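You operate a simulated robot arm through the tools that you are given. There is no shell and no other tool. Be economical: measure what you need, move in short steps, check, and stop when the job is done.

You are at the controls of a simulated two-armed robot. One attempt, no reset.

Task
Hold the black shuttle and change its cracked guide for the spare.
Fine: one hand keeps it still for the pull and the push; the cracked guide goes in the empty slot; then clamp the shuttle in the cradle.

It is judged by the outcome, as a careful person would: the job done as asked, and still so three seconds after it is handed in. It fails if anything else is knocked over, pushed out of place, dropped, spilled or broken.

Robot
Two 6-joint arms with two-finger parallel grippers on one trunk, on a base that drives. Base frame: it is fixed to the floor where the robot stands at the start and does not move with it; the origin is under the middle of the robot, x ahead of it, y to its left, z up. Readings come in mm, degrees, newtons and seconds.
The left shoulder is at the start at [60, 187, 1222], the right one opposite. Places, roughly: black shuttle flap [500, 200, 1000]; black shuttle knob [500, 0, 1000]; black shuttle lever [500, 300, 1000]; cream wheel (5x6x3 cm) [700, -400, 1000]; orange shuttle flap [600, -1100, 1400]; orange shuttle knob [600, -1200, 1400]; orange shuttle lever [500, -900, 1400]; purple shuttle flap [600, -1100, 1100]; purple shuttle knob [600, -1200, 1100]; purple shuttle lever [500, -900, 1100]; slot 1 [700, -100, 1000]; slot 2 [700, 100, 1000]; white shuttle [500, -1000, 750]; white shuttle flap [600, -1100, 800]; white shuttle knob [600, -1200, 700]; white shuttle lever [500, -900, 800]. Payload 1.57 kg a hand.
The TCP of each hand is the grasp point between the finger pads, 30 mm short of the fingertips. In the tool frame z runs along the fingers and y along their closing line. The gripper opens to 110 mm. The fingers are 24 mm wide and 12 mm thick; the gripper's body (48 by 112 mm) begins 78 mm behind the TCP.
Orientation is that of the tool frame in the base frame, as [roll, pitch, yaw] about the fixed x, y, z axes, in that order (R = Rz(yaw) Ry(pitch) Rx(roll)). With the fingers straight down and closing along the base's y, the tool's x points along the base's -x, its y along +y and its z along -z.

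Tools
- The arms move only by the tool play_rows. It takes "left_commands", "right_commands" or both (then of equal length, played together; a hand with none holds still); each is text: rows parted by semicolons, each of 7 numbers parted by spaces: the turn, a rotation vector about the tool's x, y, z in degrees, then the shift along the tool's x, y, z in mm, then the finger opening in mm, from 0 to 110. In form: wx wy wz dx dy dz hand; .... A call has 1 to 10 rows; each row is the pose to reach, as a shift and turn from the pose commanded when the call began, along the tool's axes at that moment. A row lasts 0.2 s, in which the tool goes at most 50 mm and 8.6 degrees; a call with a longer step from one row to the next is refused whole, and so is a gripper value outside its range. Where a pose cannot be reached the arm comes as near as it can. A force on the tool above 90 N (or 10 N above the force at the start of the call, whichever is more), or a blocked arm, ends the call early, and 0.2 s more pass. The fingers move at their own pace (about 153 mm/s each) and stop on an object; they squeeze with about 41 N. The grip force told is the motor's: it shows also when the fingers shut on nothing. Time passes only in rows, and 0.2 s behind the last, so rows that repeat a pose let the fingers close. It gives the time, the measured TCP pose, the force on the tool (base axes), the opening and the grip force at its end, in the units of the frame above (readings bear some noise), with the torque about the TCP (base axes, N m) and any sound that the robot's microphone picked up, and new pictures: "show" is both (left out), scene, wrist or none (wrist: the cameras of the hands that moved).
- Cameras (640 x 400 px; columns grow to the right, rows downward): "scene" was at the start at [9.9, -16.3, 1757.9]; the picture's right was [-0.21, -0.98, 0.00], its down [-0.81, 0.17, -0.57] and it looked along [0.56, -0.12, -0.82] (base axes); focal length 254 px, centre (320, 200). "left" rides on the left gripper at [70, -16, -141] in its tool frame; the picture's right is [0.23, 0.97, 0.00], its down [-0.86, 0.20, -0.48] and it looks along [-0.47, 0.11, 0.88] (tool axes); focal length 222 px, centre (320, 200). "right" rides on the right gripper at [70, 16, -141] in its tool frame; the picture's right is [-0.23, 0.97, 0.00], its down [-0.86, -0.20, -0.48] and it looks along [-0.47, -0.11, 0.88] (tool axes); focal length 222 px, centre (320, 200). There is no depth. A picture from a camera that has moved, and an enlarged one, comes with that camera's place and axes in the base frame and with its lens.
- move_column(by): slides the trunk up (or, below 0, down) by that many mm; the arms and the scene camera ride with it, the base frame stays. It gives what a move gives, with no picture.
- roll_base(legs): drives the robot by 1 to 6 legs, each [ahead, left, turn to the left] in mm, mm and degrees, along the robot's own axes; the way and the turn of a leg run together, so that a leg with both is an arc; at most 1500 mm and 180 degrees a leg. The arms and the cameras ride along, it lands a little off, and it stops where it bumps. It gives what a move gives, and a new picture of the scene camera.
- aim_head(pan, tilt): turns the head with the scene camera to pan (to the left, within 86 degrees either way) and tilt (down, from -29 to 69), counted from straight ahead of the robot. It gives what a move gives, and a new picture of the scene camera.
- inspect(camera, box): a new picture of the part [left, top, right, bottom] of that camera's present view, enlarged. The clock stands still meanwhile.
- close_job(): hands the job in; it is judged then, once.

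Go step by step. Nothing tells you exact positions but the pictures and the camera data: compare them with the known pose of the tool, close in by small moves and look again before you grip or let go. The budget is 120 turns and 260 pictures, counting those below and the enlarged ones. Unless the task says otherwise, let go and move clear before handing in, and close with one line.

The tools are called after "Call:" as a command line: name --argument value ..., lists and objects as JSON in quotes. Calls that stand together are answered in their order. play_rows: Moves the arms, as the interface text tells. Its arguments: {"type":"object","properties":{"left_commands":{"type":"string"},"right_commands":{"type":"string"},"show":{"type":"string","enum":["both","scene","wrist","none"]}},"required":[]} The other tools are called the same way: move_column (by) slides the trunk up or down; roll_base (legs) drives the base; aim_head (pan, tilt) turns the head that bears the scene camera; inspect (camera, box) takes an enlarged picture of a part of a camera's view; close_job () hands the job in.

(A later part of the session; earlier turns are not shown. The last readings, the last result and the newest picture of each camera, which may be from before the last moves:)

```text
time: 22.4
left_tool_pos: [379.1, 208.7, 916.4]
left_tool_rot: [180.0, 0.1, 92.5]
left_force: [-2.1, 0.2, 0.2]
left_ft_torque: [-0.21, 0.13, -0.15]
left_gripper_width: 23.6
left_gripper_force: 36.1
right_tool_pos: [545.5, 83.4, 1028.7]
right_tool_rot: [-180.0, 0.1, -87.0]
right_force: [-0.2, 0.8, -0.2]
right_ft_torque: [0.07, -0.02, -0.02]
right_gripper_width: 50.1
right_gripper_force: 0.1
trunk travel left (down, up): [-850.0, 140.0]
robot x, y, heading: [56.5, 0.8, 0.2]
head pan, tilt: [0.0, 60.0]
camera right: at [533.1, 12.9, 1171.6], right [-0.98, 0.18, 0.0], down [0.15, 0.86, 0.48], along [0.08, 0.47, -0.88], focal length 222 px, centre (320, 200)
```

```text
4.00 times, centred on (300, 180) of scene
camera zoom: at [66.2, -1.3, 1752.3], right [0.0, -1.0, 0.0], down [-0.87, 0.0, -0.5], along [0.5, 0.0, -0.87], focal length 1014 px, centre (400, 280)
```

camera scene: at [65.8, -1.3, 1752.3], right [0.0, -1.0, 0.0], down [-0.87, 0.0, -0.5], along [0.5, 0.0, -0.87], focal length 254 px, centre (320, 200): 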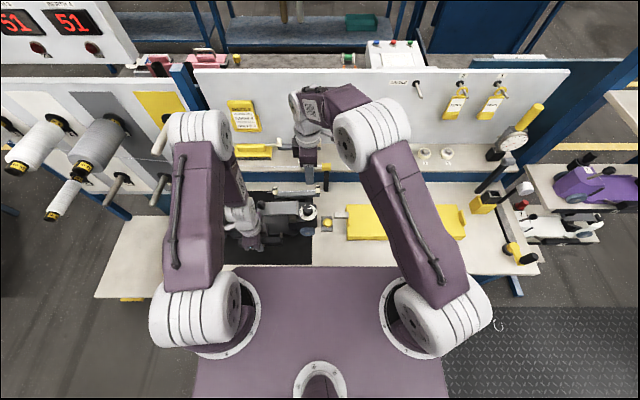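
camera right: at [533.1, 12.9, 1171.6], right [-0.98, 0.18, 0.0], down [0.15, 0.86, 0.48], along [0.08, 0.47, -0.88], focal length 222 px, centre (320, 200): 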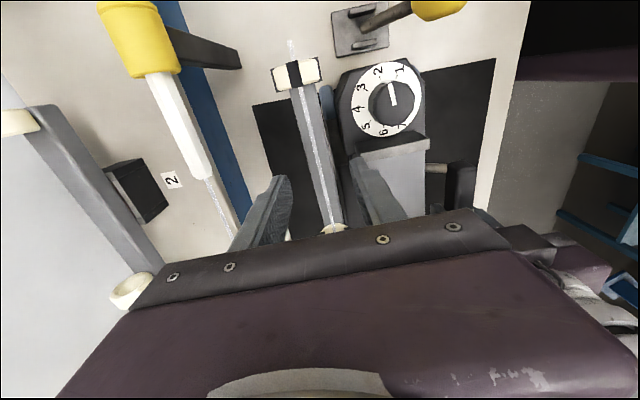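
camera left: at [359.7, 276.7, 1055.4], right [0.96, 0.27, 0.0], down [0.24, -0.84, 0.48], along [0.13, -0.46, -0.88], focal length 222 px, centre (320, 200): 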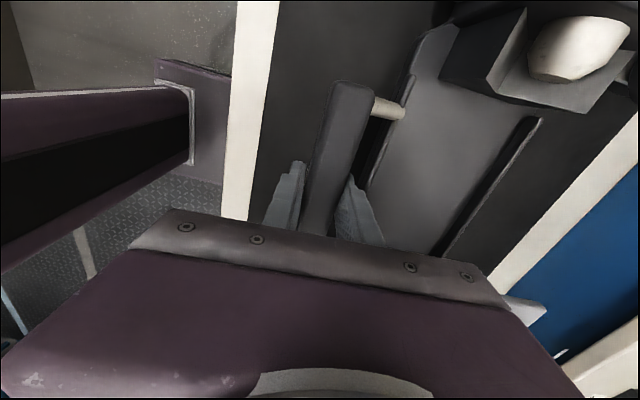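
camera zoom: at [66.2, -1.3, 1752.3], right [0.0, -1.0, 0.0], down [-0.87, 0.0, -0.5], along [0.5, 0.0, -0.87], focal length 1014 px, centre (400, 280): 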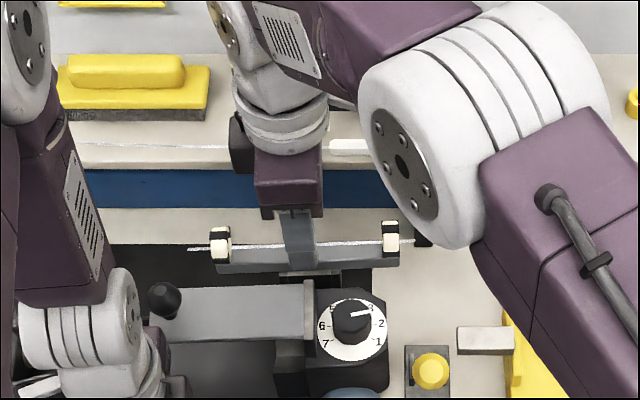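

Fingers straddle the bar. I narrow to 40 mm to clear the flap corner and go down to tip height ≈948.

Call:
play_rows --right_commands "0 0 0 0 -1.5 0 40; 0 0 0 0 -1.5 20 40; 0 0 0 0 -1.5 40 40; 0 0 0 0 -1.5 50 40" --show "wrist"

Call:
inspect --camera "scene" --box '[260, 150, 340, 210]'

```text
time: 23.4
left_tool_pos: [379.1, 209.0, 915.5]
left_tool_rot: [-180.0, 0.1, 92.7]
left_force: [-1.0, 1.7, 0.5]
left_ft_torque: [-0.16, 0.37, -0.13]
left_gripper_width: 23.6
left_gripper_force: 35.6
right_tool_pos: [546.3, 85.4, 981.5]
right_tool_rot: [179.9, 0.1, -87.0]
right_force: [-0.6, -2.3, 3.4]
right_ft_torque: [-0.04, 0.11, 0.02]
right_gripper_width: 40.5
right_gripper_force: 0.3
trunk travel left (down, up): [-850.0, 140.0]
robot x, y, heading: [60.1, -0.3, -0.1]
head pan, tilt: [0.0, 60.0]
camera right: at [533.7, 13.0, 1123.1], right [-0.98, 0.18, 0.0], down [0.15, 0.86, 0.48], along [0.08, 0.47, -0.88], focal length 222 px, centre (320, 200)
```

right: 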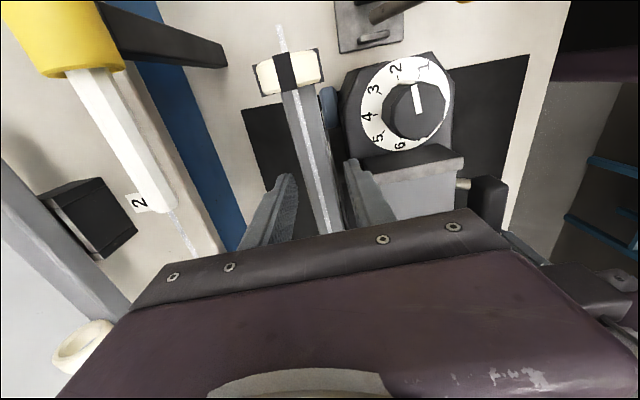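

```text
6.67 times, centred on (300, 180) of scene
camera zoom: at [66.3, -1.3, 1752.3], right [0.0, -1.0, 0.0], down [-0.87, 0.0, -0.5], along [0.5, 0.0, -0.87], focal length 1691 px, centre (453, 333)
```

zoom: 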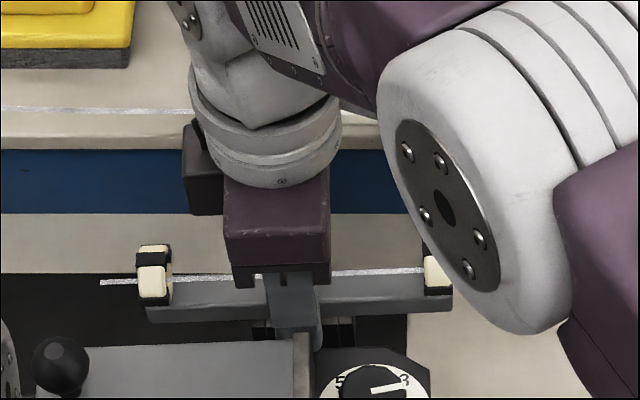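

A slight contact force suggests the tips are at the socket level. I close the fingers now.

Call:
play_rows --right_commands "0 0 0 0 0 -1 35; 0 0 0 0 0 -1 20; 0 0 0 0 0 -1 5; 0 0 0 0 0 -1 0; 0 0 0 0 0 -1 0" --show "wrist"

Call:
inspect --camera "scene" --box '[260, 150, 340, 210]'

```text
time: 24.6
left_tool_pos: [379.1, 209.6, 915.3]
left_tool_rot: [179.9, 0.1, 92.6]
left_force: [2.4, -4.7, -1.0]
left_ft_torque: [0.15, 0.07, 0.15]
left_gripper_width: 23.4
left_gripper_force: 35.8
right_tool_pos: [547.6, 84.1, 982.4]
right_tool_rot: [179.9, -0.1, -87.0]
right_force: [-3.2, 4.5, -2.9]
right_ft_torque: [0.08, 0.05, -0.23]
right_gripper_width: 21.3
right_gripper_force: 34.3
trunk travel left (down, up): [-850.0, 140.0]
robot x, y, heading: [55.3, 1.5, 0.1]
head pan, tilt: [0.0, 60.0]
camera right: at [533.5, 12.9, 1123.4], right [-0.98, 0.18, 0.0], down [0.16, 0.86, 0.48], along [0.08, 0.47, -0.88], focal length 222 px, centre (320, 200)
```

right: 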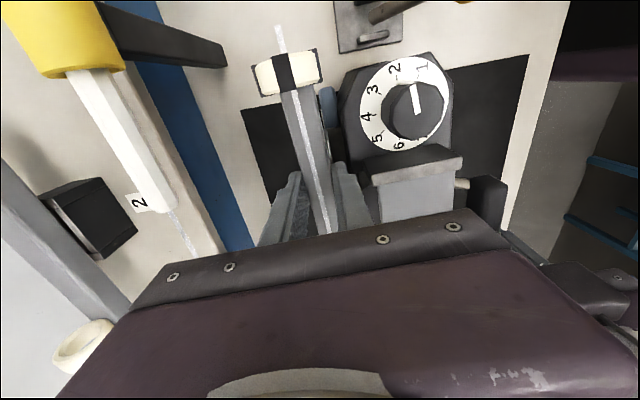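

```text
6.67 times, centred on (300, 180) of scene
camera zoom: at [66.3, -1.4, 1752.3], right [0.0, -1.0, 0.0], down [-0.87, 0.0, -0.5], along [0.5, 0.0, -0.87], focal length 1691 px, centre (453, 333)
```

zoom: 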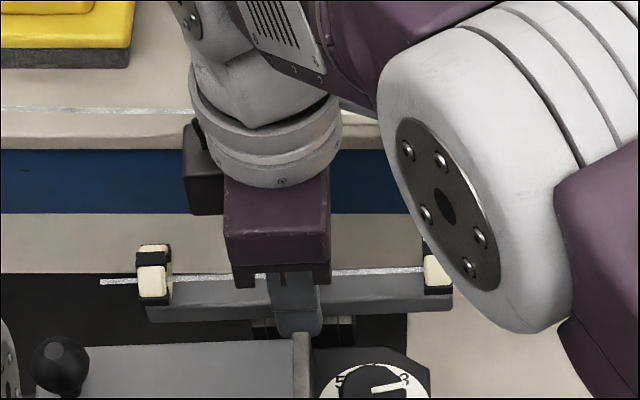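

Bar gripped (21 mm). Now the pull, straight up in small steps, with the left hand holding.

Call:
play_rows --right_commands "0 0 0 0 0 -3 0; 0 0 0 0 0 -6 0; 0 0 0 0 0 -9 0; 0 0 0 0 0 -12 0; 0 0 0 0 0 -15 0" --left_commands "0 0 0 0 0 0 0; 0 0 0 0 0 0 0; 0 0 0 0 0 0 0; 0 0 0 0 0 0 0; 0 0 0 0 0 0 0" --show "wrist"

Call:
inspect --camera "scene" --box '[240, 140, 340, 215]'

```text
time: 25.9
left_tool_pos: [379.3, 209.3, 915.1]
left_tool_rot: [180.0, 0.2, 92.6]
left_force: [1.6, -0.7, 0.9]
left_ft_torque: [0.04, -0.13, -0.06]
left_gripper_width: 23.8
left_gripper_force: 35.5
right_tool_pos: [548.0, 83.5, 997.4]
right_tool_rot: [179.9, 0.0, -87.1]
right_force: [0.1, 0.2, -1.0]
right_ft_torque: [-0.01, -0.02, 0.04]
right_gripper_width: 21.3
right_gripper_force: 34.6
trunk travel left (down, up): [-850.0, 140.0]
robot x, y, heading: [58.8, 2.1, -0.1]
head pan, tilt: [0.0, 60.0]
camera right: at [534.1, 13.6, 1138.7], right [-0.98, 0.18, 0.0], down [0.15, 0.86, 0.48], along [0.08, 0.47, -0.88], focal length 222 px, centre (320, 200)
camera left: at [360.2, 277.1, 1055.3], right [0.96, 0.27, 0.0], down [0.24, -0.84, 0.48], along [0.13, -0.46, -0.88], focal length 222 px, centre (320, 200)
```

right: 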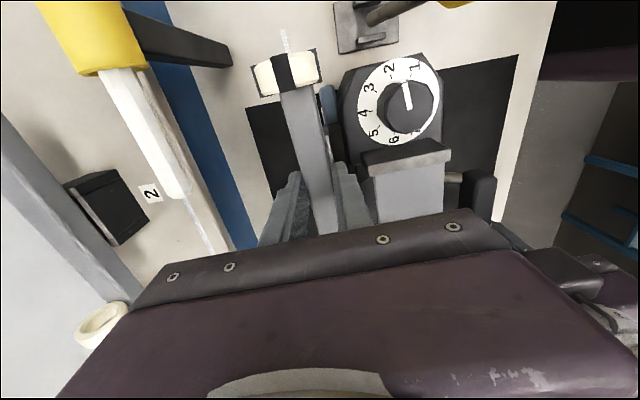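
left: 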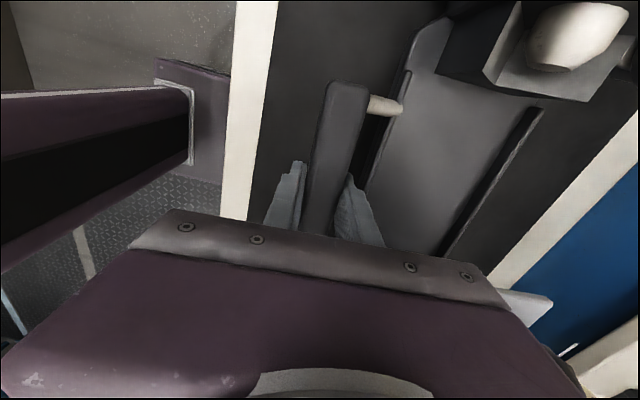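

```text
5.33 times, centred on (290, 178) of scene
camera zoom: at [66.9, -1.3, 1752.3], right [0.0, -1.0, 0.0], down [-0.87, 0.0, -0.5], along [0.5, 0.0, -0.87], focal length 1353 px, centre (480, 320)
```

zoom: 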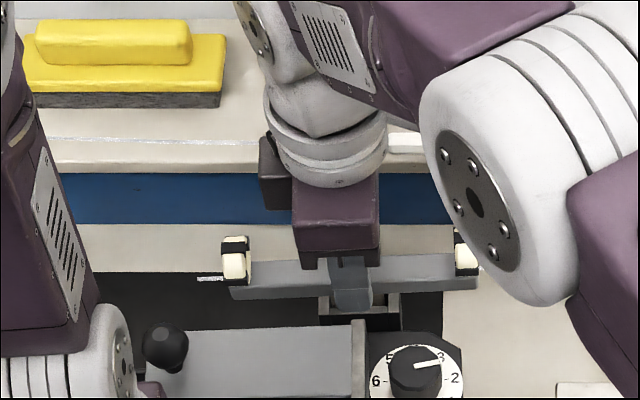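

The guide came free; the empty socket shows beneath. Lift it to a safe height.

Call:
play_rows --right_commands "0 0 0 0 0 -15 0; 0 0 0 0 0 -35 0; 0 0 0 0 0 -60 0; 0 0 0 0 0 -90 0; 0 0 0 0 0 -120 0; 0 0 0 0 0 -140 0" --show "both"

Call:
inspect --camera "scene" --box '[210, 120, 370, 220]'

```text
time: 27.2
left_tool_pos: [379.7, 208.7, 916.2]
left_tool_rot: [-179.9, 0.1, 92.6]
left_force: [1.1, -0.2, 0.3]
left_ft_torque: [-0.01, -0.05, -0.04]
left_gripper_width: 23.6
left_gripper_force: 36.5
right_tool_pos: [546.7, 85.9, 1137.6]
right_tool_rot: [179.9, 0.0, -87.0]
right_force: [-0.5, 0.4, -1.8]
right_ft_torque: [0.03, 0.01, 0.01]
right_gripper_width: 21.1
right_gripper_force: 34.4
trunk travel left (down, up): [-850.0, 140.0]
robot x, y, heading: [60.3, -2.4, 0.1]
head pan, tilt: [0.0, 60.0]
camera scene: at [66.9, -1.3, 1752.3], right [0.0, -1.0, 0.0], down [-0.87, 0.0, -0.5], along [0.5, 0.0, -0.87], focal length 254 px, centre (320, 200)
camera right: at [534.1, 14.3, 1279.5], right [-0.98, 0.18, 0.0], down [0.15, 0.86, 0.48], along [0.08, 0.47, -0.88], focal length 222 px, centre (320, 200)
```

scene: 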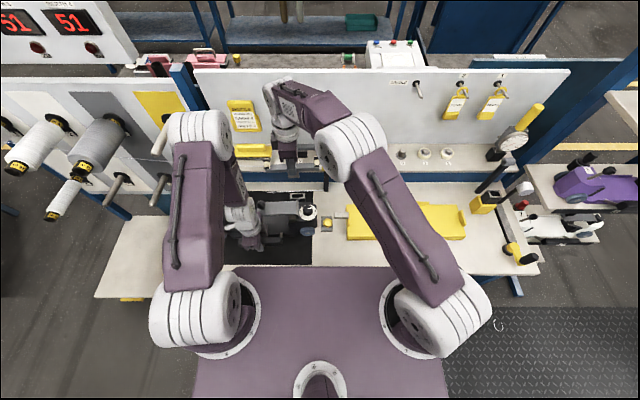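
right: 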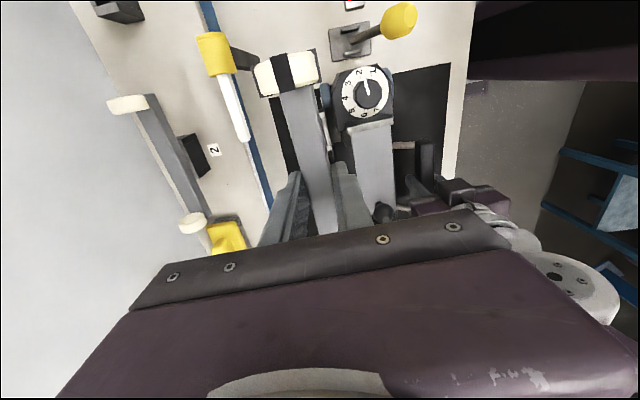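

```text
4.00 times, centred on (290, 170) of scene
camera zoom: at [66.9, -1.3, 1752.3], right [0.0, -1.0, 0.0], down [-0.87, 0.0, -0.5], along [0.5, 0.0, -0.87], focal length 1014 px, centre (440, 320)
```

zoom: 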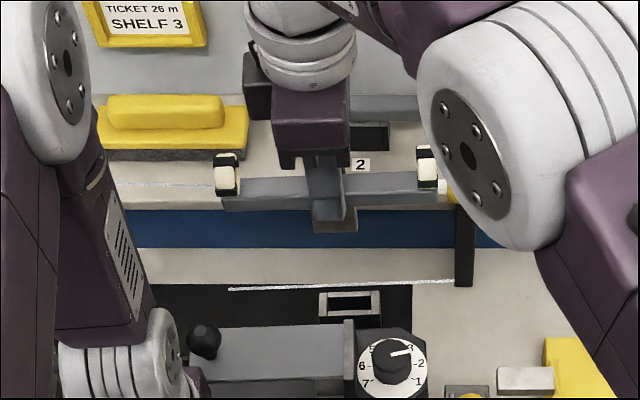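

Guide is out cleanly. Now release the handle, raise the left hand, shift the right hand right a bit, then drive forward and left so both slots are in right-hand reach.

Call:
play_rows --left_commands "0 0 0 0 0 0 25; 0 0 0 0 0 0 45; 0 0 0 0 0 0 50; 0 0 0 0 0 -30 50; 0 0 0 0 0 -70 50; 0 0 0 0 0 -110 60; 0 0 0 0 0 -150 60; 0 0 0 0 0 -180 60" --right_commands "0 0 0 0 0 0 0; 0 0 0 0 0 0 0; 0 0 0 0 0 0 0; 0 0 0 20 0 0 0; 0 0 0 40 0 0 0; 0 0 0 60 0 0 0; 0 0 0 80 0 0 0; 0 0 0 86 0 0 0" --show "scene"

```text
time: 29.1
left_tool_pos: [376.9, 206.6, 1093.3]
left_tool_rot: [179.9, 0.1, 92.6]
left_force: [-0.2, 0.0, -0.5]
left_ft_torque: [0.02, -0.03, 0.02]
left_gripper_width: 60.1
left_gripper_force: 0.0
right_tool_pos: [551.0, -1.9, 1136.6]
right_tool_rot: [180.0, 0.0, -86.9]
right_force: [-0.3, 0.0, -0.6]
right_ft_torque: [-0.02, -0.04, -0.02]
right_gripper_width: 21.3
right_gripper_force: 34.2
trunk travel left (down, up): [-850.0, 140.0]
robot x, y, heading: [56.4, 0.3, -0.1]
head pan, tilt: [0.0, 60.0]
camera scene: at [65.0, -2.0, 1752.3], right [0.0, -1.0, 0.0], down [-0.87, 0.0, -0.5], along [0.5, 0.0, -0.87], focal length 254 px, centre (320, 200)
```

scene: 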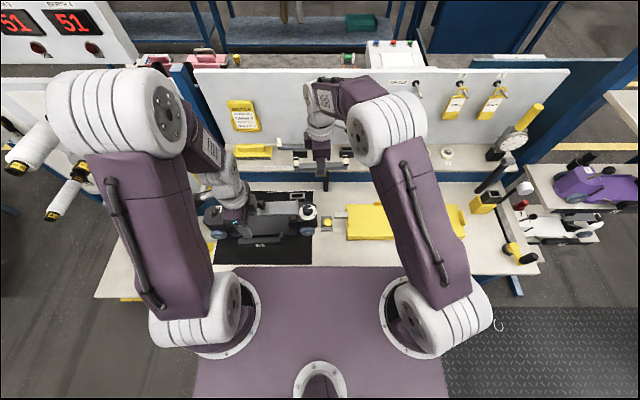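

Call:
roll_base --legs '[[100, 120, 0]]'

```text
time: 30.4
left_tool_pos: [477.1, 325.4, 1093.8]
left_tool_rot: [180.0, 0.1, 92.8]
left_force: [-0.6, 0.2, -0.1]
left_ft_torque: [-0.01, 0.0, 0.0]
left_gripper_width: 60.0
left_gripper_force: 0.1
right_tool_pos: [649.5, 117.0, 1137.2]
right_tool_rot: [180.0, 0.1, -86.9]
right_force: [0.2, -0.1, -1.4]
right_ft_torque: [0.04, -0.03, -0.02]
right_gripper_width: 21.4
right_gripper_force: 35.2
trunk travel left (down, up): [-850.0, 140.0]
robot x, y, heading: [162.4, 114.1, 0.2]
head pan, tilt: [0.0, 60.0]
camera scene: at [164.2, 115.6, 1752.3], right [0.0, -1.0, 0.0], down [-0.87, 0.0, -0.5], along [0.5, 0.0, -0.87], focal length 254 px, centre (320, 200)
```

scene: 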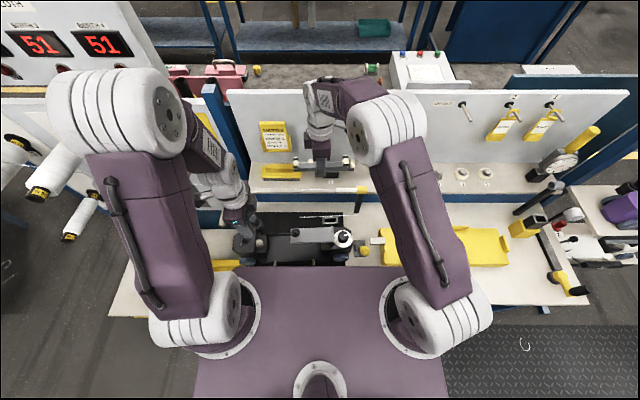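

Drive ended at (162,114). Now carry the cracked guide over slot 1, staying high.

Call:
play_rows --right_commands "0 0 0 40 0 0 0; 0 0 0 80 0 0 0; 0 0 1 120 -15 0 0; 0 0 2 160 -35 0 0; 0 0 3 200 -60 0 0; 0 0 3.1 228 -83 0 0" --show "both"

Call:
inspect --camera "scene" --box '[260, 110, 460, 235]'

```text
time: 31.9
left_tool_pos: [472.5, 330.7, 1094.3]
left_tool_rot: [179.8, 0.3, 92.8]
left_force: [0.2, 0.0, -0.9]
left_ft_torque: [-0.04, -0.06, 0.03]
left_gripper_width: 60.3
left_gripper_force: 0.0
right_tool_pos: [743.6, -99.8, 1140.3]
right_tool_rot: [-179.6, -0.3, -90.0]
right_force: [-1.2, 0.8, -1.5]
right_ft_torque: [-0.05, -0.07, -0.01]
right_gripper_width: 21.5
right_gripper_force: 34.0
trunk travel left (down, up): [-850.0, 140.0]
robot x, y, heading: [162.6, 116.9, 0.3]
head pan, tilt: [0.0, 60.0]
camera scene: at [155.8, 123.9, 1752.4], right [0.0, -1.0, 0.0], down [-0.86, 0.0, -0.5], along [0.5, 0.0, -0.86], focal length 254 px, centre (320, 200)
camera right: at [725.4, -169.4, 1282.6], right [-0.97, 0.23, -0.01], down [0.2, 0.86, 0.48], along [0.11, 0.46, -0.88], focal length 222 px, centre (320, 200)
```

scene: 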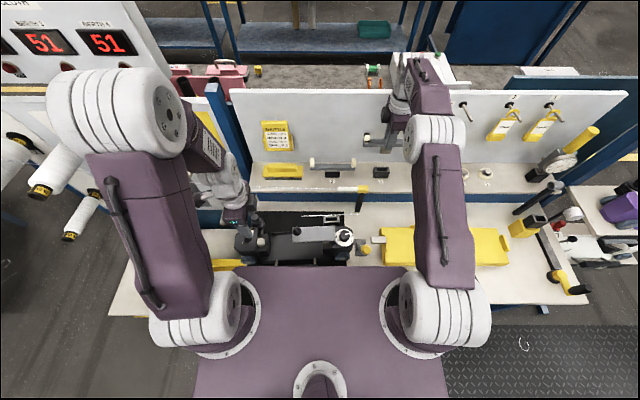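
right: 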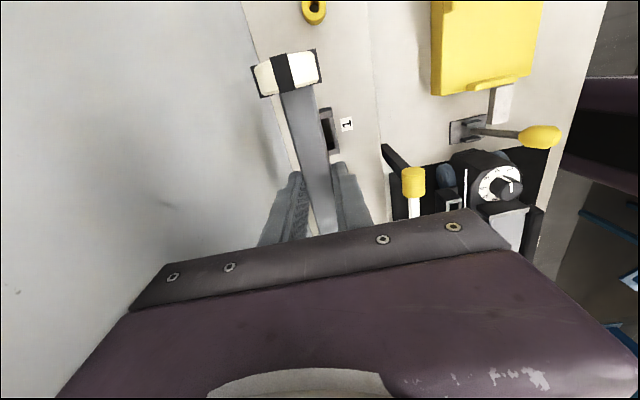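

```text
3.20 times, centred on (360, 172) of scene
camera zoom: at [155.8, 123.9, 1752.4], right [0.0, -1.0, 0.0], down [-0.86, 0.0, -0.5], along [0.5, 0.0, -0.86], focal length 812 px, centre (192, 288)
```

zoom: 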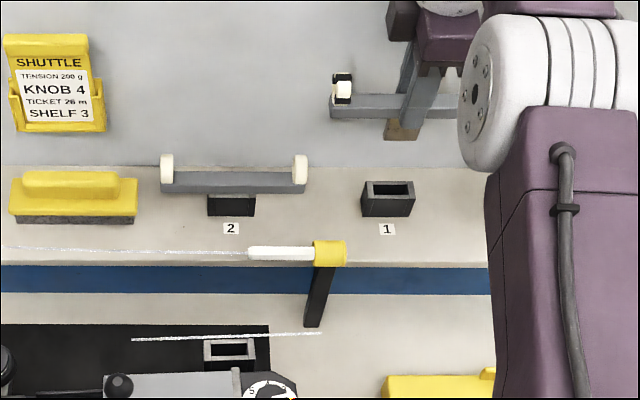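

Slot 1's hole appears at ≈(730,−112). I move there and down part of the way, then look again.

Call:
play_rows --right_commands "0 0 0 6 7 15 0; 0 0 0 12 13.5 35 0; 0 0 0 12 13.5 55 0; 0 0 0 12 13.5 65 0" --show "wrist"

Call:
inspect --camera "scene" --box '[320, 130, 420, 200]'

Call:
inspect --camera "right" --box '[230, 60, 430, 240]'

```text
time: 32.9
left_tool_pos: [478.1, 327.4, 1091.5]
left_tool_rot: [-179.9, 0.0, 92.7]
left_force: [-0.1, 0.2, 0.6]
left_ft_torque: [0.03, 0.02, 0.02]
left_gripper_width: 60.0
left_gripper_force: 0.0
right_tool_pos: [735.6, -115.3, 1070.7]
right_tool_rot: [-180.0, 0.0, -90.0]
right_force: [0.2, -0.1, -1.1]
right_ft_torque: [0.05, 0.01, 0.02]
right_gripper_width: 21.1
right_gripper_force: 34.7
trunk travel left (down, up): [-850.0, 140.0]
robot x, y, heading: [160.2, 120.4, -0.1]
head pan, tilt: [0.0, 60.0]
camera right: at [719.2, -186.1, 1212.2], right [-0.97, 0.23, 0.0], down [0.2, 0.85, 0.48], along [0.11, 0.47, -0.88], focal length 222 px, centre (320, 200)
```

right: 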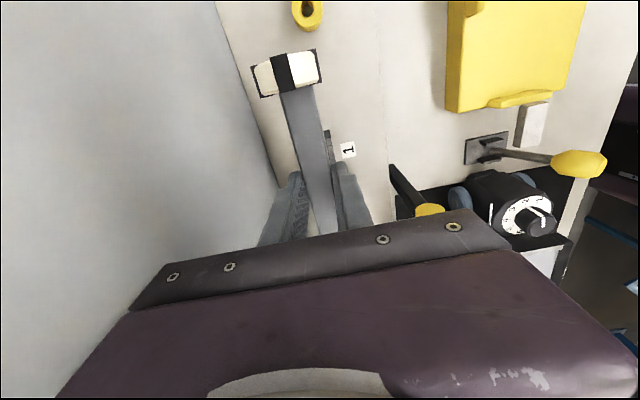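

```text
5.71 times, centred on (370, 165) of scene
camera zoom: at [168.5, 117.9, 1752.3], right [0.0, -1.0, 0.0], down [-0.87, 0.0, -0.5], along [0.5, 0.0, -0.87], focal length 1449 px, centre (34, 400)
```

zoom: 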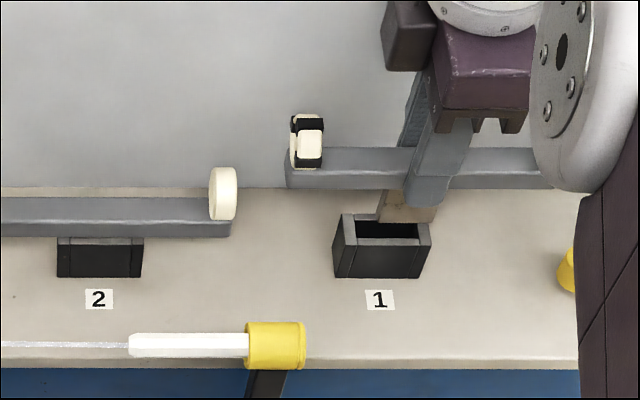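

```text
2.22 times, centred on (330, 150) of right
camera zoom: at [719.2, -186.1, 1212.2], right [-0.97, 0.23, 0.0], down [0.2, 0.85, 0.48], along [0.11, 0.47, -0.88], focal length 494 px, centre (298, 311)
```

zoom: 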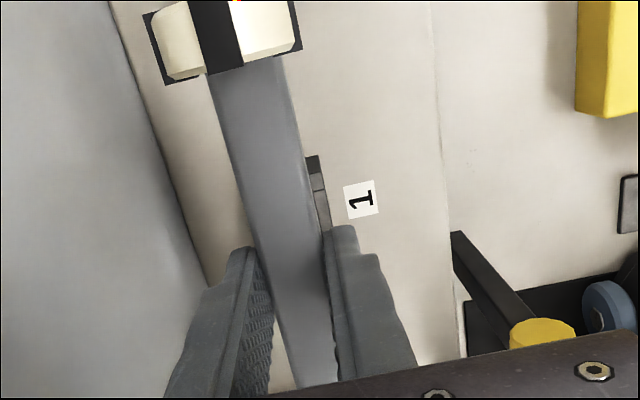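

Top view of slot 1 hole ≈(733,−110,990). The tang sits about 9–12 mm too far right; I correct and lower slightly.

Call:
play_rows --right_commands "0 0 0 -5 1 0 0; 0 0 0 -10 1.5 5 0; 0 0 0 -10 1.5 8 0" --show "none"

Call:
inspect --camera "scene" --box '[350, 140, 410, 190]'

Call:
inspect --camera "right" --box '[290, 100, 370, 170]'

```text
time: 33.6
left_tool_pos: [478.7, 327.7, 1093.5]
left_tool_rot: [-179.9, 0.1, 92.7]
left_force: [0.7, 0.4, 0.3]
left_ft_torque: [0.02, 0.01, 0.0]
left_gripper_width: 60.0
left_gripper_force: 0.1
right_tool_pos: [733.3, -105.0, 1062.2]
right_tool_rot: [180.0, 0.0, -90.0]
right_force: [0.1, 0.4, -1.5]
right_ft_torque: [-0.03, -0.01, -0.02]
right_gripper_width: 21.1
right_gripper_force: 34.1
trunk travel left (down, up): [-850.0, 140.0]
robot x, y, heading: [162.1, 116.7, 0.1]
head pan, tilt: [0.0, 60.0]
```

```text
8.00 times, centred on (380, 165) of scene
camera zoom: at [166.8, 118.4, 1752.3], right [0.0, -1.0, 0.0], down [-0.87, 0.0, -0.5], along [0.5, 0.0, -0.87], focal length 2029 px, centre (-160, 480)
```

zoom: 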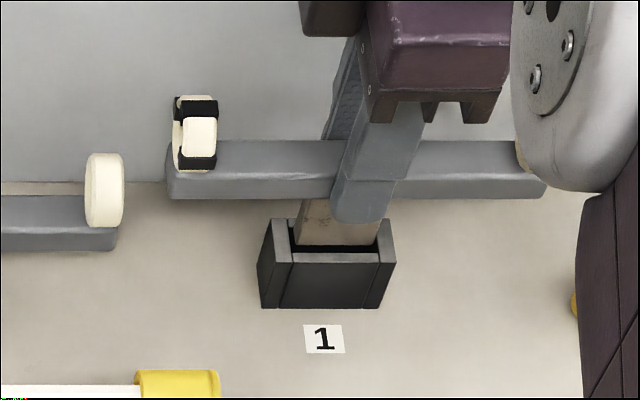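

```text
5.71 times, centred on (330, 135) of right
camera zoom: at [716.6, -175.8, 1204.9], right [-0.97, 0.23, 0.0], down [0.2, 0.86, 0.48], along [0.11, 0.47, -0.88], focal length 1269 px, centre (263, 571)
```

zoom: 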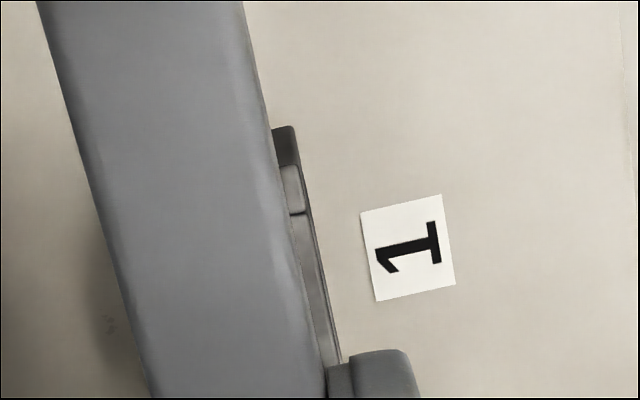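

Tang and hole line up laterally; x within about 1 mm. I lower slowly.

Call:
play_rows --right_commands "0 0 0 0 1 2 0; 0 0 0 0 1 5 0; 0 0 0 0 1 8 0; 0 0 0 0 1 11 0; 0 0 0 0 1 14 0" --show "none"

Call:
inspect --camera "scene" --box '[350, 140, 410, 190]'

```text
time: 34.9
left_tool_pos: [478.6, 328.3, 1092.1]
left_tool_rot: [-180.0, 0.1, 92.7]
left_force: [0.6, -1.0, 0.5]
left_ft_torque: [-0.02, 0.01, 0.0]
left_gripper_width: 60.0
left_gripper_force: 0.1
right_tool_pos: [731.8, -105.8, 1048.7]
right_tool_rot: [-179.9, 0.0, -89.8]
right_force: [0.8, -0.3, -0.7]
right_ft_torque: [0.04, 0.01, 0.01]
right_gripper_width: 21.1
right_gripper_force: 33.9
trunk travel left (down, up): [-850.0, 140.0]
robot x, y, heading: [158.3, 118.2, 0.2]
head pan, tilt: [0.0, 60.0]
```

```text
8.00 times, centred on (380, 165) of scene
camera zoom: at [167.0, 118.5, 1752.3], right [0.0, -1.0, 0.0], down [-0.87, 0.0, -0.5], along [0.5, 0.0, -0.87], focal length 2029 px, centre (-160, 480)
```

zoom: 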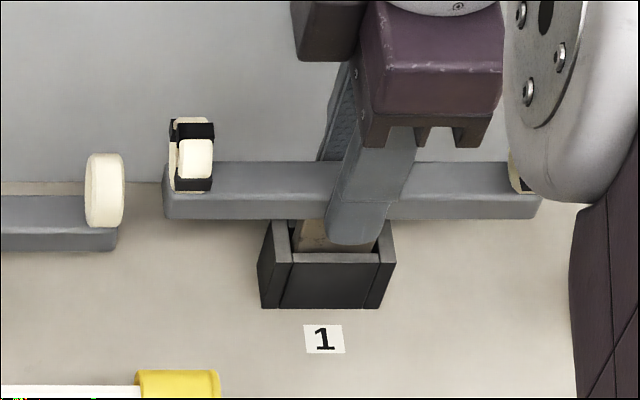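

Call:
play_rows --right_commands "0 0 0 0 0 4 0; 0 0 0 0 0 8 0; 0 0 0 0 0 12 0; 0 0 0 0 0 15 0; 0 0 0 0 0 18 0" --show "none"

Call:
inspect --camera "scene" --box '[300, 130, 420, 205]'

```text
time: 36.0
left_tool_pos: [478.6, 329.2, 1093.0]
left_tool_rot: [180.0, 0.1, 92.7]
left_force: [0.4, -0.1, -0.2]
left_ft_torque: [-0.01, 0.0, -0.01]
left_gripper_width: 59.9
left_gripper_force: 0.0
right_tool_pos: [730.3, -106.3, 1031.6]
right_tool_rot: [179.9, 0.1, -89.9]
right_force: [0.5, -0.4, -1.2]
right_ft_torque: [-0.01, 0.02, -0.01]
right_gripper_width: 21.0
right_gripper_force: 34.1
trunk travel left (down, up): [-850.0, 140.0]
robot x, y, heading: [160.5, 118.8, 0.0]
head pan, tilt: [0.0, 60.0]
```

```text
5.33 times, centred on (360, 168) of scene
camera zoom: at [167.0, 118.5, 1752.3], right [0.0, -1.0, 0.0], down [-0.87, 0.0, -0.5], along [0.5, 0.0, -0.87], focal length 1353 px, centre (107, 373)
```

zoom: 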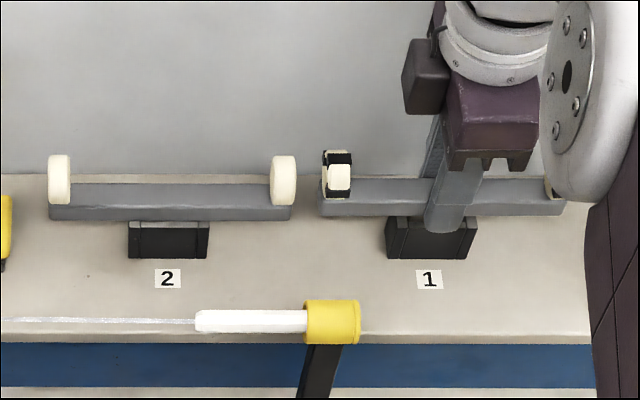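

Call:
play_rows --right_commands "0 0 0 0 0 2 0; 0 0 0 0 0 4 0; 0 0 0 0 0 6 0; 0 0 0 0 0 8 0" --show "none"

Call:
inspect --camera "scene" --box '[300, 130, 420, 205]'

```text
time: 37.0
left_tool_pos: [479.1, 327.4, 1092.4]
left_tool_rot: [180.0, 0.0, 92.8]
left_force: [0.6, -0.3, 0.3]
left_ft_torque: [0.03, 0.02, 0.02]
left_gripper_width: 59.7
left_gripper_force: 0.1
right_tool_pos: [731.1, -105.3, 1024.2]
right_tool_rot: [-180.0, -0.1, -89.9]
right_force: [0.6, -0.1, -0.4]
right_ft_torque: [-0.01, 0.02, 0.02]
right_gripper_width: 21.2
right_gripper_force: 34.6
trunk travel left (down, up): [-850.0, 140.0]
robot x, y, heading: [162.1, 122.5, 0.4]
head pan, tilt: [0.0, 60.0]
```

```text
5.33 times, centred on (360, 168) of scene
camera zoom: at [167.0, 118.6, 1752.3], right [0.0, -1.0, 0.0], down [-0.87, 0.0, -0.5], along [0.5, 0.0, -0.87], focal length 1353 px, centre (107, 373)
```

zoom: 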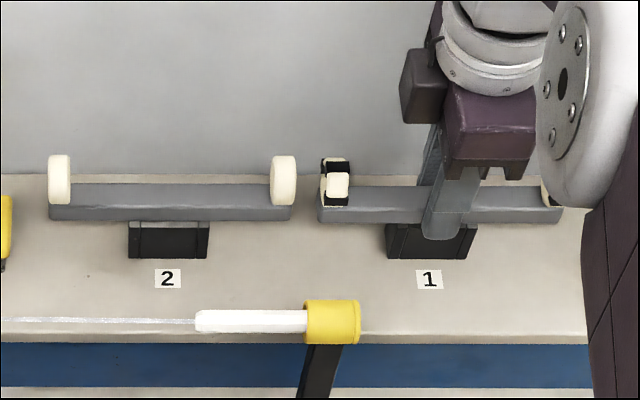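

Call:
play_rows --right_commands "0 0 0 0 0 1.5 0; 0 0 0 0 0 3 0; 0 0 0 0 0 4.5 0" --show "none"

Call:
inspect --camera "scene" --box '[300, 130, 420, 205]'

```text
time: 37.9
left_tool_pos: [475.8, 328.2, 1093.5]
left_tool_rot: [179.9, 0.1, 92.8]
left_force: [-0.4, 0.0, 0.4]
left_ft_torque: [-0.02, 0.02, -0.02]
left_gripper_width: 60.0
left_gripper_force: 0.0
right_tool_pos: [730.8, -104.8, 1023.2]
right_tool_rot: [-179.6, -0.2, -89.9]
right_force: [5.3, -3.1, 26.4]
right_ft_torque: [0.23, 0.08, 0.07]
right_gripper_width: 21.4
right_gripper_force: 33.9
trunk travel left (down, up): [-850.0, 140.0]
robot x, y, heading: [159.9, 120.5, 0.3]
head pan, tilt: [0.0, 60.0]
```

```text
5.33 times, centred on (360, 168) of scene
camera zoom: at [163.3, 119.5, 1752.7], right [0.0, -1.0, 0.0], down [-0.86, 0.0, -0.5], along [0.5, 0.0, -0.86], focal length 1353 px, centre (107, 373)
```

zoom: 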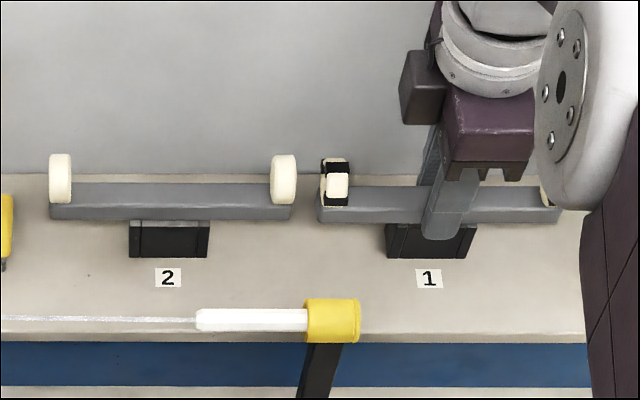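

Contact at 26 N: it is seated on the slot. I relax and release, then rise.

Call:
play_rows --right_commands "0 0 0 0 0 -3 0; 0 0 0 0 0 -3 20; 0 0 0 0 0 -3 30; 0 0 0 0 0 -3 40; 0 0 0 0 0 -20 42; 0 0 0 0 0 -50 45; 0 0 0 0 0 -90 50" --show "both"

Call:
inspect --camera "scene" --box '[280, 120, 440, 220]'

```text
time: 39.5
left_tool_pos: [477.2, 327.2, 1093.3]
left_tool_rot: [179.9, 0.1, 92.8]
left_force: [0.3, -0.5, -0.7]
left_ft_torque: [0.02, 0.0, -0.01]
left_gripper_width: 59.9
left_gripper_force: 0.0
right_tool_pos: [731.5, -106.8, 1106.6]
right_tool_rot: [180.0, 0.1, -89.9]
right_force: [0.1, -0.1, 0.8]
right_ft_torque: [-0.01, 0.02, -0.04]
right_gripper_width: 50.0
right_gripper_force: 0.0
trunk travel left (down, up): [-850.0, 140.0]
robot x, y, heading: [164.7, 116.9, 0.0]
head pan, tilt: [0.0, 60.0]
camera scene: at [165.9, 118.9, 1752.2], right [0.0, -1.0, 0.0], down [-0.87, 0.0, -0.5], along [0.5, 0.0, -0.87], focal length 254 px, centre (320, 200)
camera right: at [714.9, -176.8, 1249.6], right [-0.97, 0.23, 0.0], down [0.2, 0.86, 0.48], along [0.11, 0.47, -0.88], focal length 222 px, centre (320, 200)
```

scene: 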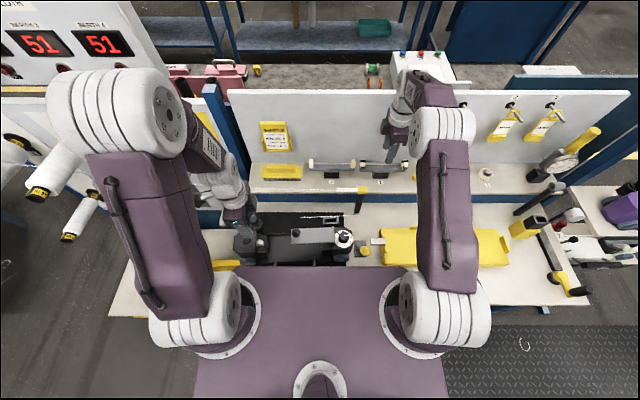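
right: 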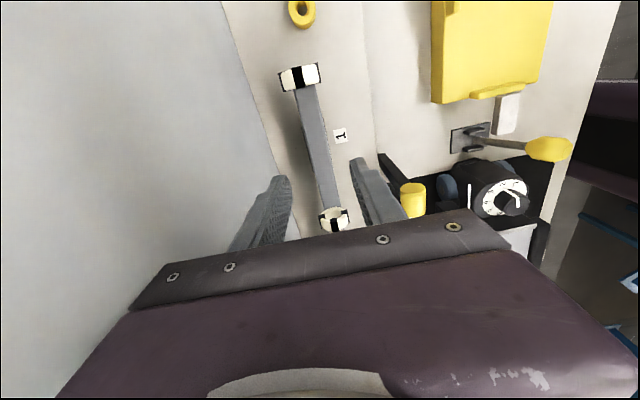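

```text
4.00 times, centred on (360, 170) of scene
camera zoom: at [165.9, 118.9, 1752.2], right [0.0, -1.0, 0.0], down [-0.87, 0.0, -0.5], along [0.5, 0.0, -0.87], focal length 1014 px, centre (160, 320)
```

zoom: 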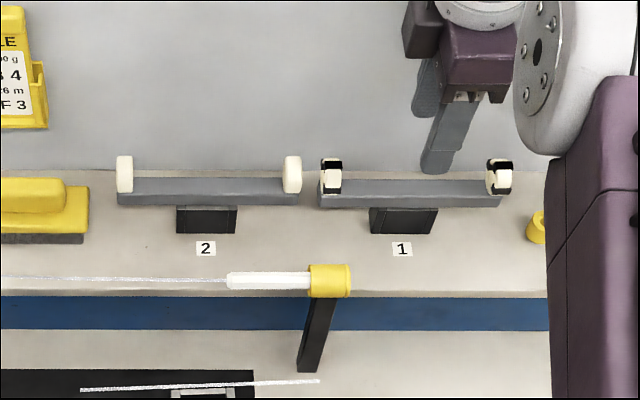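

The cracked guide stands in slot 1 like the spare in slot 2. Now move over the spare (y≈76).

Call:
play_rows --right_commands "0 0 0 -45 -0.5 0 45; 0 0 0 -90 -1 0 45; 0 0 0 -135 -1.5 0 42; 0 0 0 -182 -1.5 0 42; 0 0 0 -182 -1.5 25 42" --show "wrist"

Call:
inspect --camera "scene" --box '[280, 120, 440, 220]'

Call:
inspect --camera "right" --box '[220, 60, 440, 240]'

```text
time: 40.6
left_tool_pos: [478.4, 327.6, 1092.2]
left_tool_rot: [179.9, 0.1, 92.8]
left_force: [-0.2, 0.6, -0.2]
left_ft_torque: [0.02, -0.03, 0.02]
left_gripper_width: 59.9
left_gripper_force: 0.0
right_tool_pos: [730.4, 74.9, 1084.6]
right_tool_rot: [-180.0, -0.1, -90.0]
right_force: [0.2, 0.0, -0.1]
right_ft_torque: [0.0, -0.02, -0.02]
right_gripper_width: 42.0
right_gripper_force: 0.0
trunk travel left (down, up): [-850.0, 140.0]
robot x, y, heading: [161.6, 119.2, 0.2]
head pan, tilt: [0.0, 60.0]
camera right: at [714.8, 4.4, 1225.4], right [-0.97, 0.23, 0.0], down [0.2, 0.85, 0.48], along [0.11, 0.47, -0.88], focal length 222 px, centre (320, 200)
```

right: 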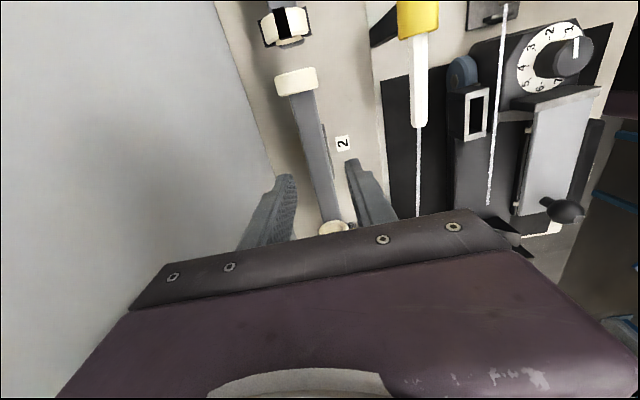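

```text
4.00 times, centred on (360, 170) of scene
camera zoom: at [167.2, 118.1, 1752.3], right [0.0, -1.0, 0.0], down [-0.87, 0.0, -0.5], along [0.5, 0.0, -0.87], focal length 1014 px, centre (160, 320)
```

zoom: 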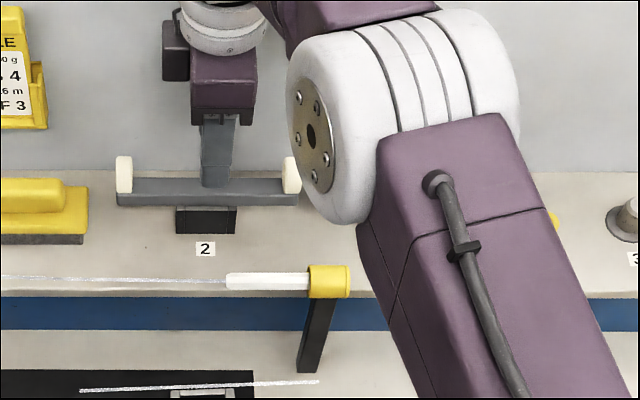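

```text
2.22 times, centred on (330, 150) of right
camera zoom: at [714.8, 4.4, 1225.4], right [-0.97, 0.23, 0.0], down [0.2, 0.85, 0.48], along [0.11, 0.47, -0.88], focal length 494 px, centre (298, 311)
```

zoom: 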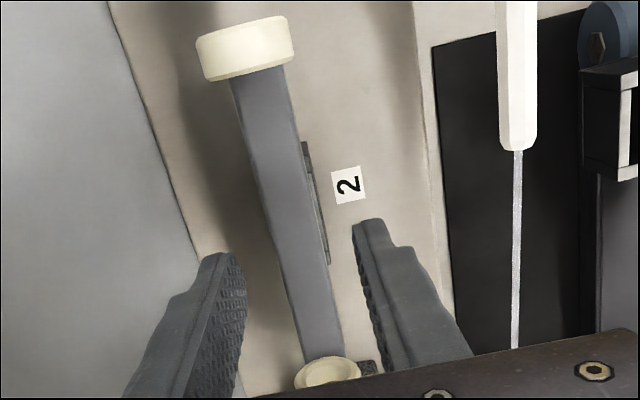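

Spare centred in y; x needs about +3.5 mm. Lower onto the bar, then close.

Call:
play_rows --right_commands "0 0 0 -1 -3.5 0 42; 0 0 0 -1 -3.5 20 42; 0 0 0 -1 -3.5 40 42; 0 0 0 -1 -3.5 58 42; 0 0 0 -1 -3.5 58 30; 0 0 0 -1 -3.5 58 15; 0 0 0 -1 -3.5 58 0; 0 0 0 -1 -3.5 58 0" --show "wrist"

Call:
inspect --camera "scene" --box '[300, 130, 400, 205]'

```text
time: 42.5
left_tool_pos: [477.8, 328.7, 1091.5]
left_tool_rot: [180.0, 0.1, 92.7]
left_force: [-0.2, 1.4, -0.4]
left_ft_torque: [-0.01, 0.01, 0.01]
left_gripper_width: 60.0
left_gripper_force: 0.1
right_tool_pos: [735.4, 77.0, 1025.0]
right_tool_rot: [180.0, -0.1, -90.0]
right_force: [-0.2, 0.2, 0.1]
right_ft_torque: [0.0, 0.02, 0.01]
right_gripper_width: 21.2
right_gripper_force: 34.8
trunk travel left (down, up): [-850.0, 140.0]
robot x, y, heading: [158.4, 122.5, 0.1]
head pan, tilt: [0.0, 60.0]
camera right: at [719.2, 7.2, 1167.5], right [-0.97, 0.23, 0.0], down [0.2, 0.86, 0.48], along [0.11, 0.47, -0.88], focal length 222 px, centre (320, 200)
```

right: 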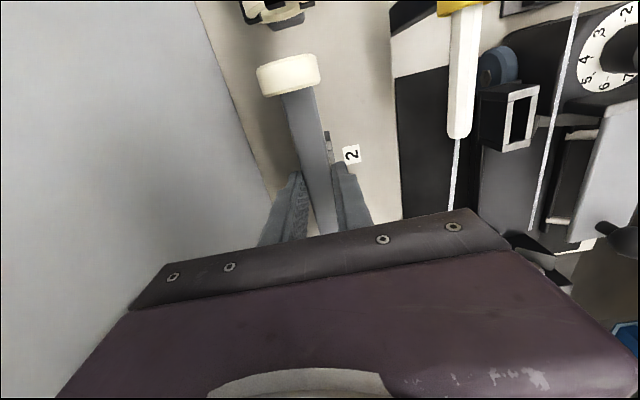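

```text
5.33 times, centred on (350, 168) of scene
camera zoom: at [167.0, 118.6, 1752.3], right [0.0, -1.0, 0.0], down [-0.87, 0.0, -0.5], along [0.5, 0.0, -0.87], focal length 1353 px, centre (160, 373)
```

zoom: 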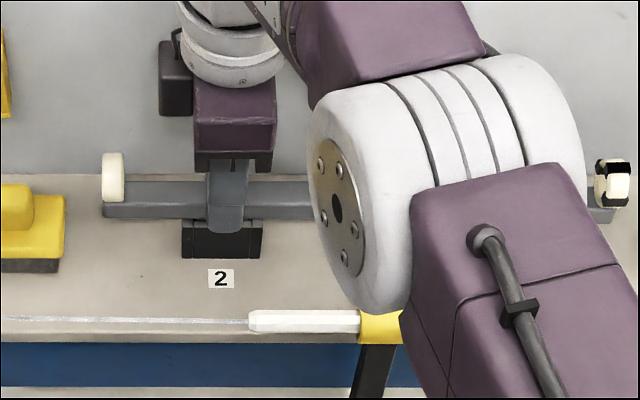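

Spare gripped. Lift straight up.

Call:
play_rows --right_commands "0 0 0 0 0 -5 0; 0 0 0 0 0 -12 0; 0 0 0 0 0 -22 0; 0 0 0 0 0 -35 0; 0 0 0 0 0 -60 0; 0 0 0 0 0 -90 0; 0 0 0 0 0 -120 0" --show "scene"

Call:
inspect --camera "scene" --box '[260, 110, 440, 220]'

```text
time: 44.0
left_tool_pos: [478.1, 329.0, 1093.1]
left_tool_rot: [180.0, 0.1, 92.6]
left_force: [0.3, 1.1, -0.4]
left_ft_torque: [0.01, -0.02, 0.0]
left_gripper_width: 59.9
left_gripper_force: 0.1
right_tool_pos: [735.2, 79.1, 1145.8]
right_tool_rot: [180.0, 0.0, -90.1]
right_force: [0.6, 0.4, -0.7]
right_ft_torque: [0.03, -0.01, -0.01]
right_gripper_width: 21.2
right_gripper_force: 34.3
trunk travel left (down, up): [-850.0, 140.0]
robot x, y, heading: [163.9, 119.1, -0.1]
head pan, tilt: [0.0, 60.0]
camera scene: at [166.4, 118.8, 1752.3], right [0.0, -1.0, 0.0], down [-0.87, 0.0, -0.5], along [0.5, 0.0, -0.87], focal length 254 px, centre (320, 200)
```

scene: 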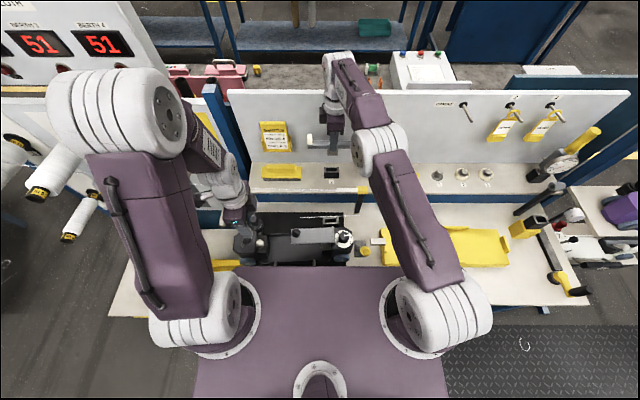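

```text
3.56 times, centred on (350, 165) of scene
camera zoom: at [166.4, 118.8, 1752.3], right [0.0, -1.0, 0.0], down [-0.87, 0.0, -0.5], along [0.5, 0.0, -0.87], focal length 902 px, centre (213, 324)
```

zoom: 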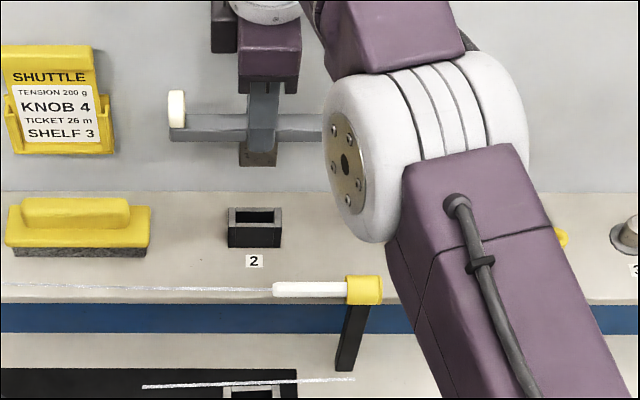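

Spare is in hand. Drive back to the earlier working place.

Call:
roll_base --legs '[[-102, -119, 0]]'

```text
time: 45.5
left_tool_pos: [376.5, 210.5, 1090.3]
left_tool_rot: [-179.9, 0.2, 92.7]
left_force: [0.9, 0.1, 0.2]
left_ft_torque: [-0.03, -0.01, -0.03]
left_gripper_width: 60.1
left_gripper_force: 0.0
right_tool_pos: [632.9, -37.1, 1143.6]
right_tool_rot: [179.8, -0.1, -90.1]
right_force: [-0.4, 0.4, -0.7]
right_ft_torque: [-0.03, 0.01, 0.02]
right_gripper_width: 21.3
right_gripper_force: 34.3
trunk travel left (down, up): [-850.0, 140.0]
robot x, y, heading: [58.1, 4.4, 0.2]
head pan, tilt: [0.0, 60.0]
camera scene: at [65.7, 3.9, 1752.3], right [0.0, -1.0, 0.0], down [-0.87, 0.0, -0.5], along [0.5, 0.0, -0.87], focal length 254 px, centre (320, 200)
```

scene: 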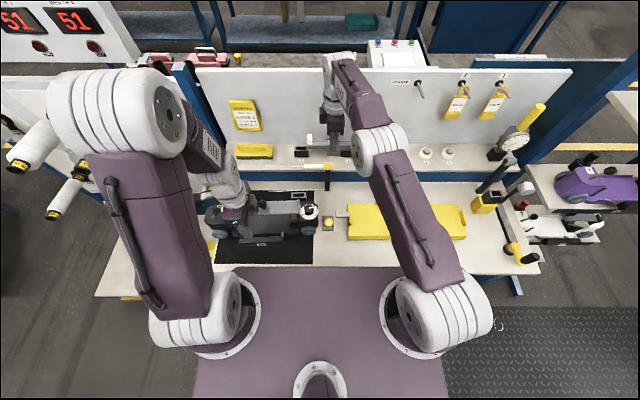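

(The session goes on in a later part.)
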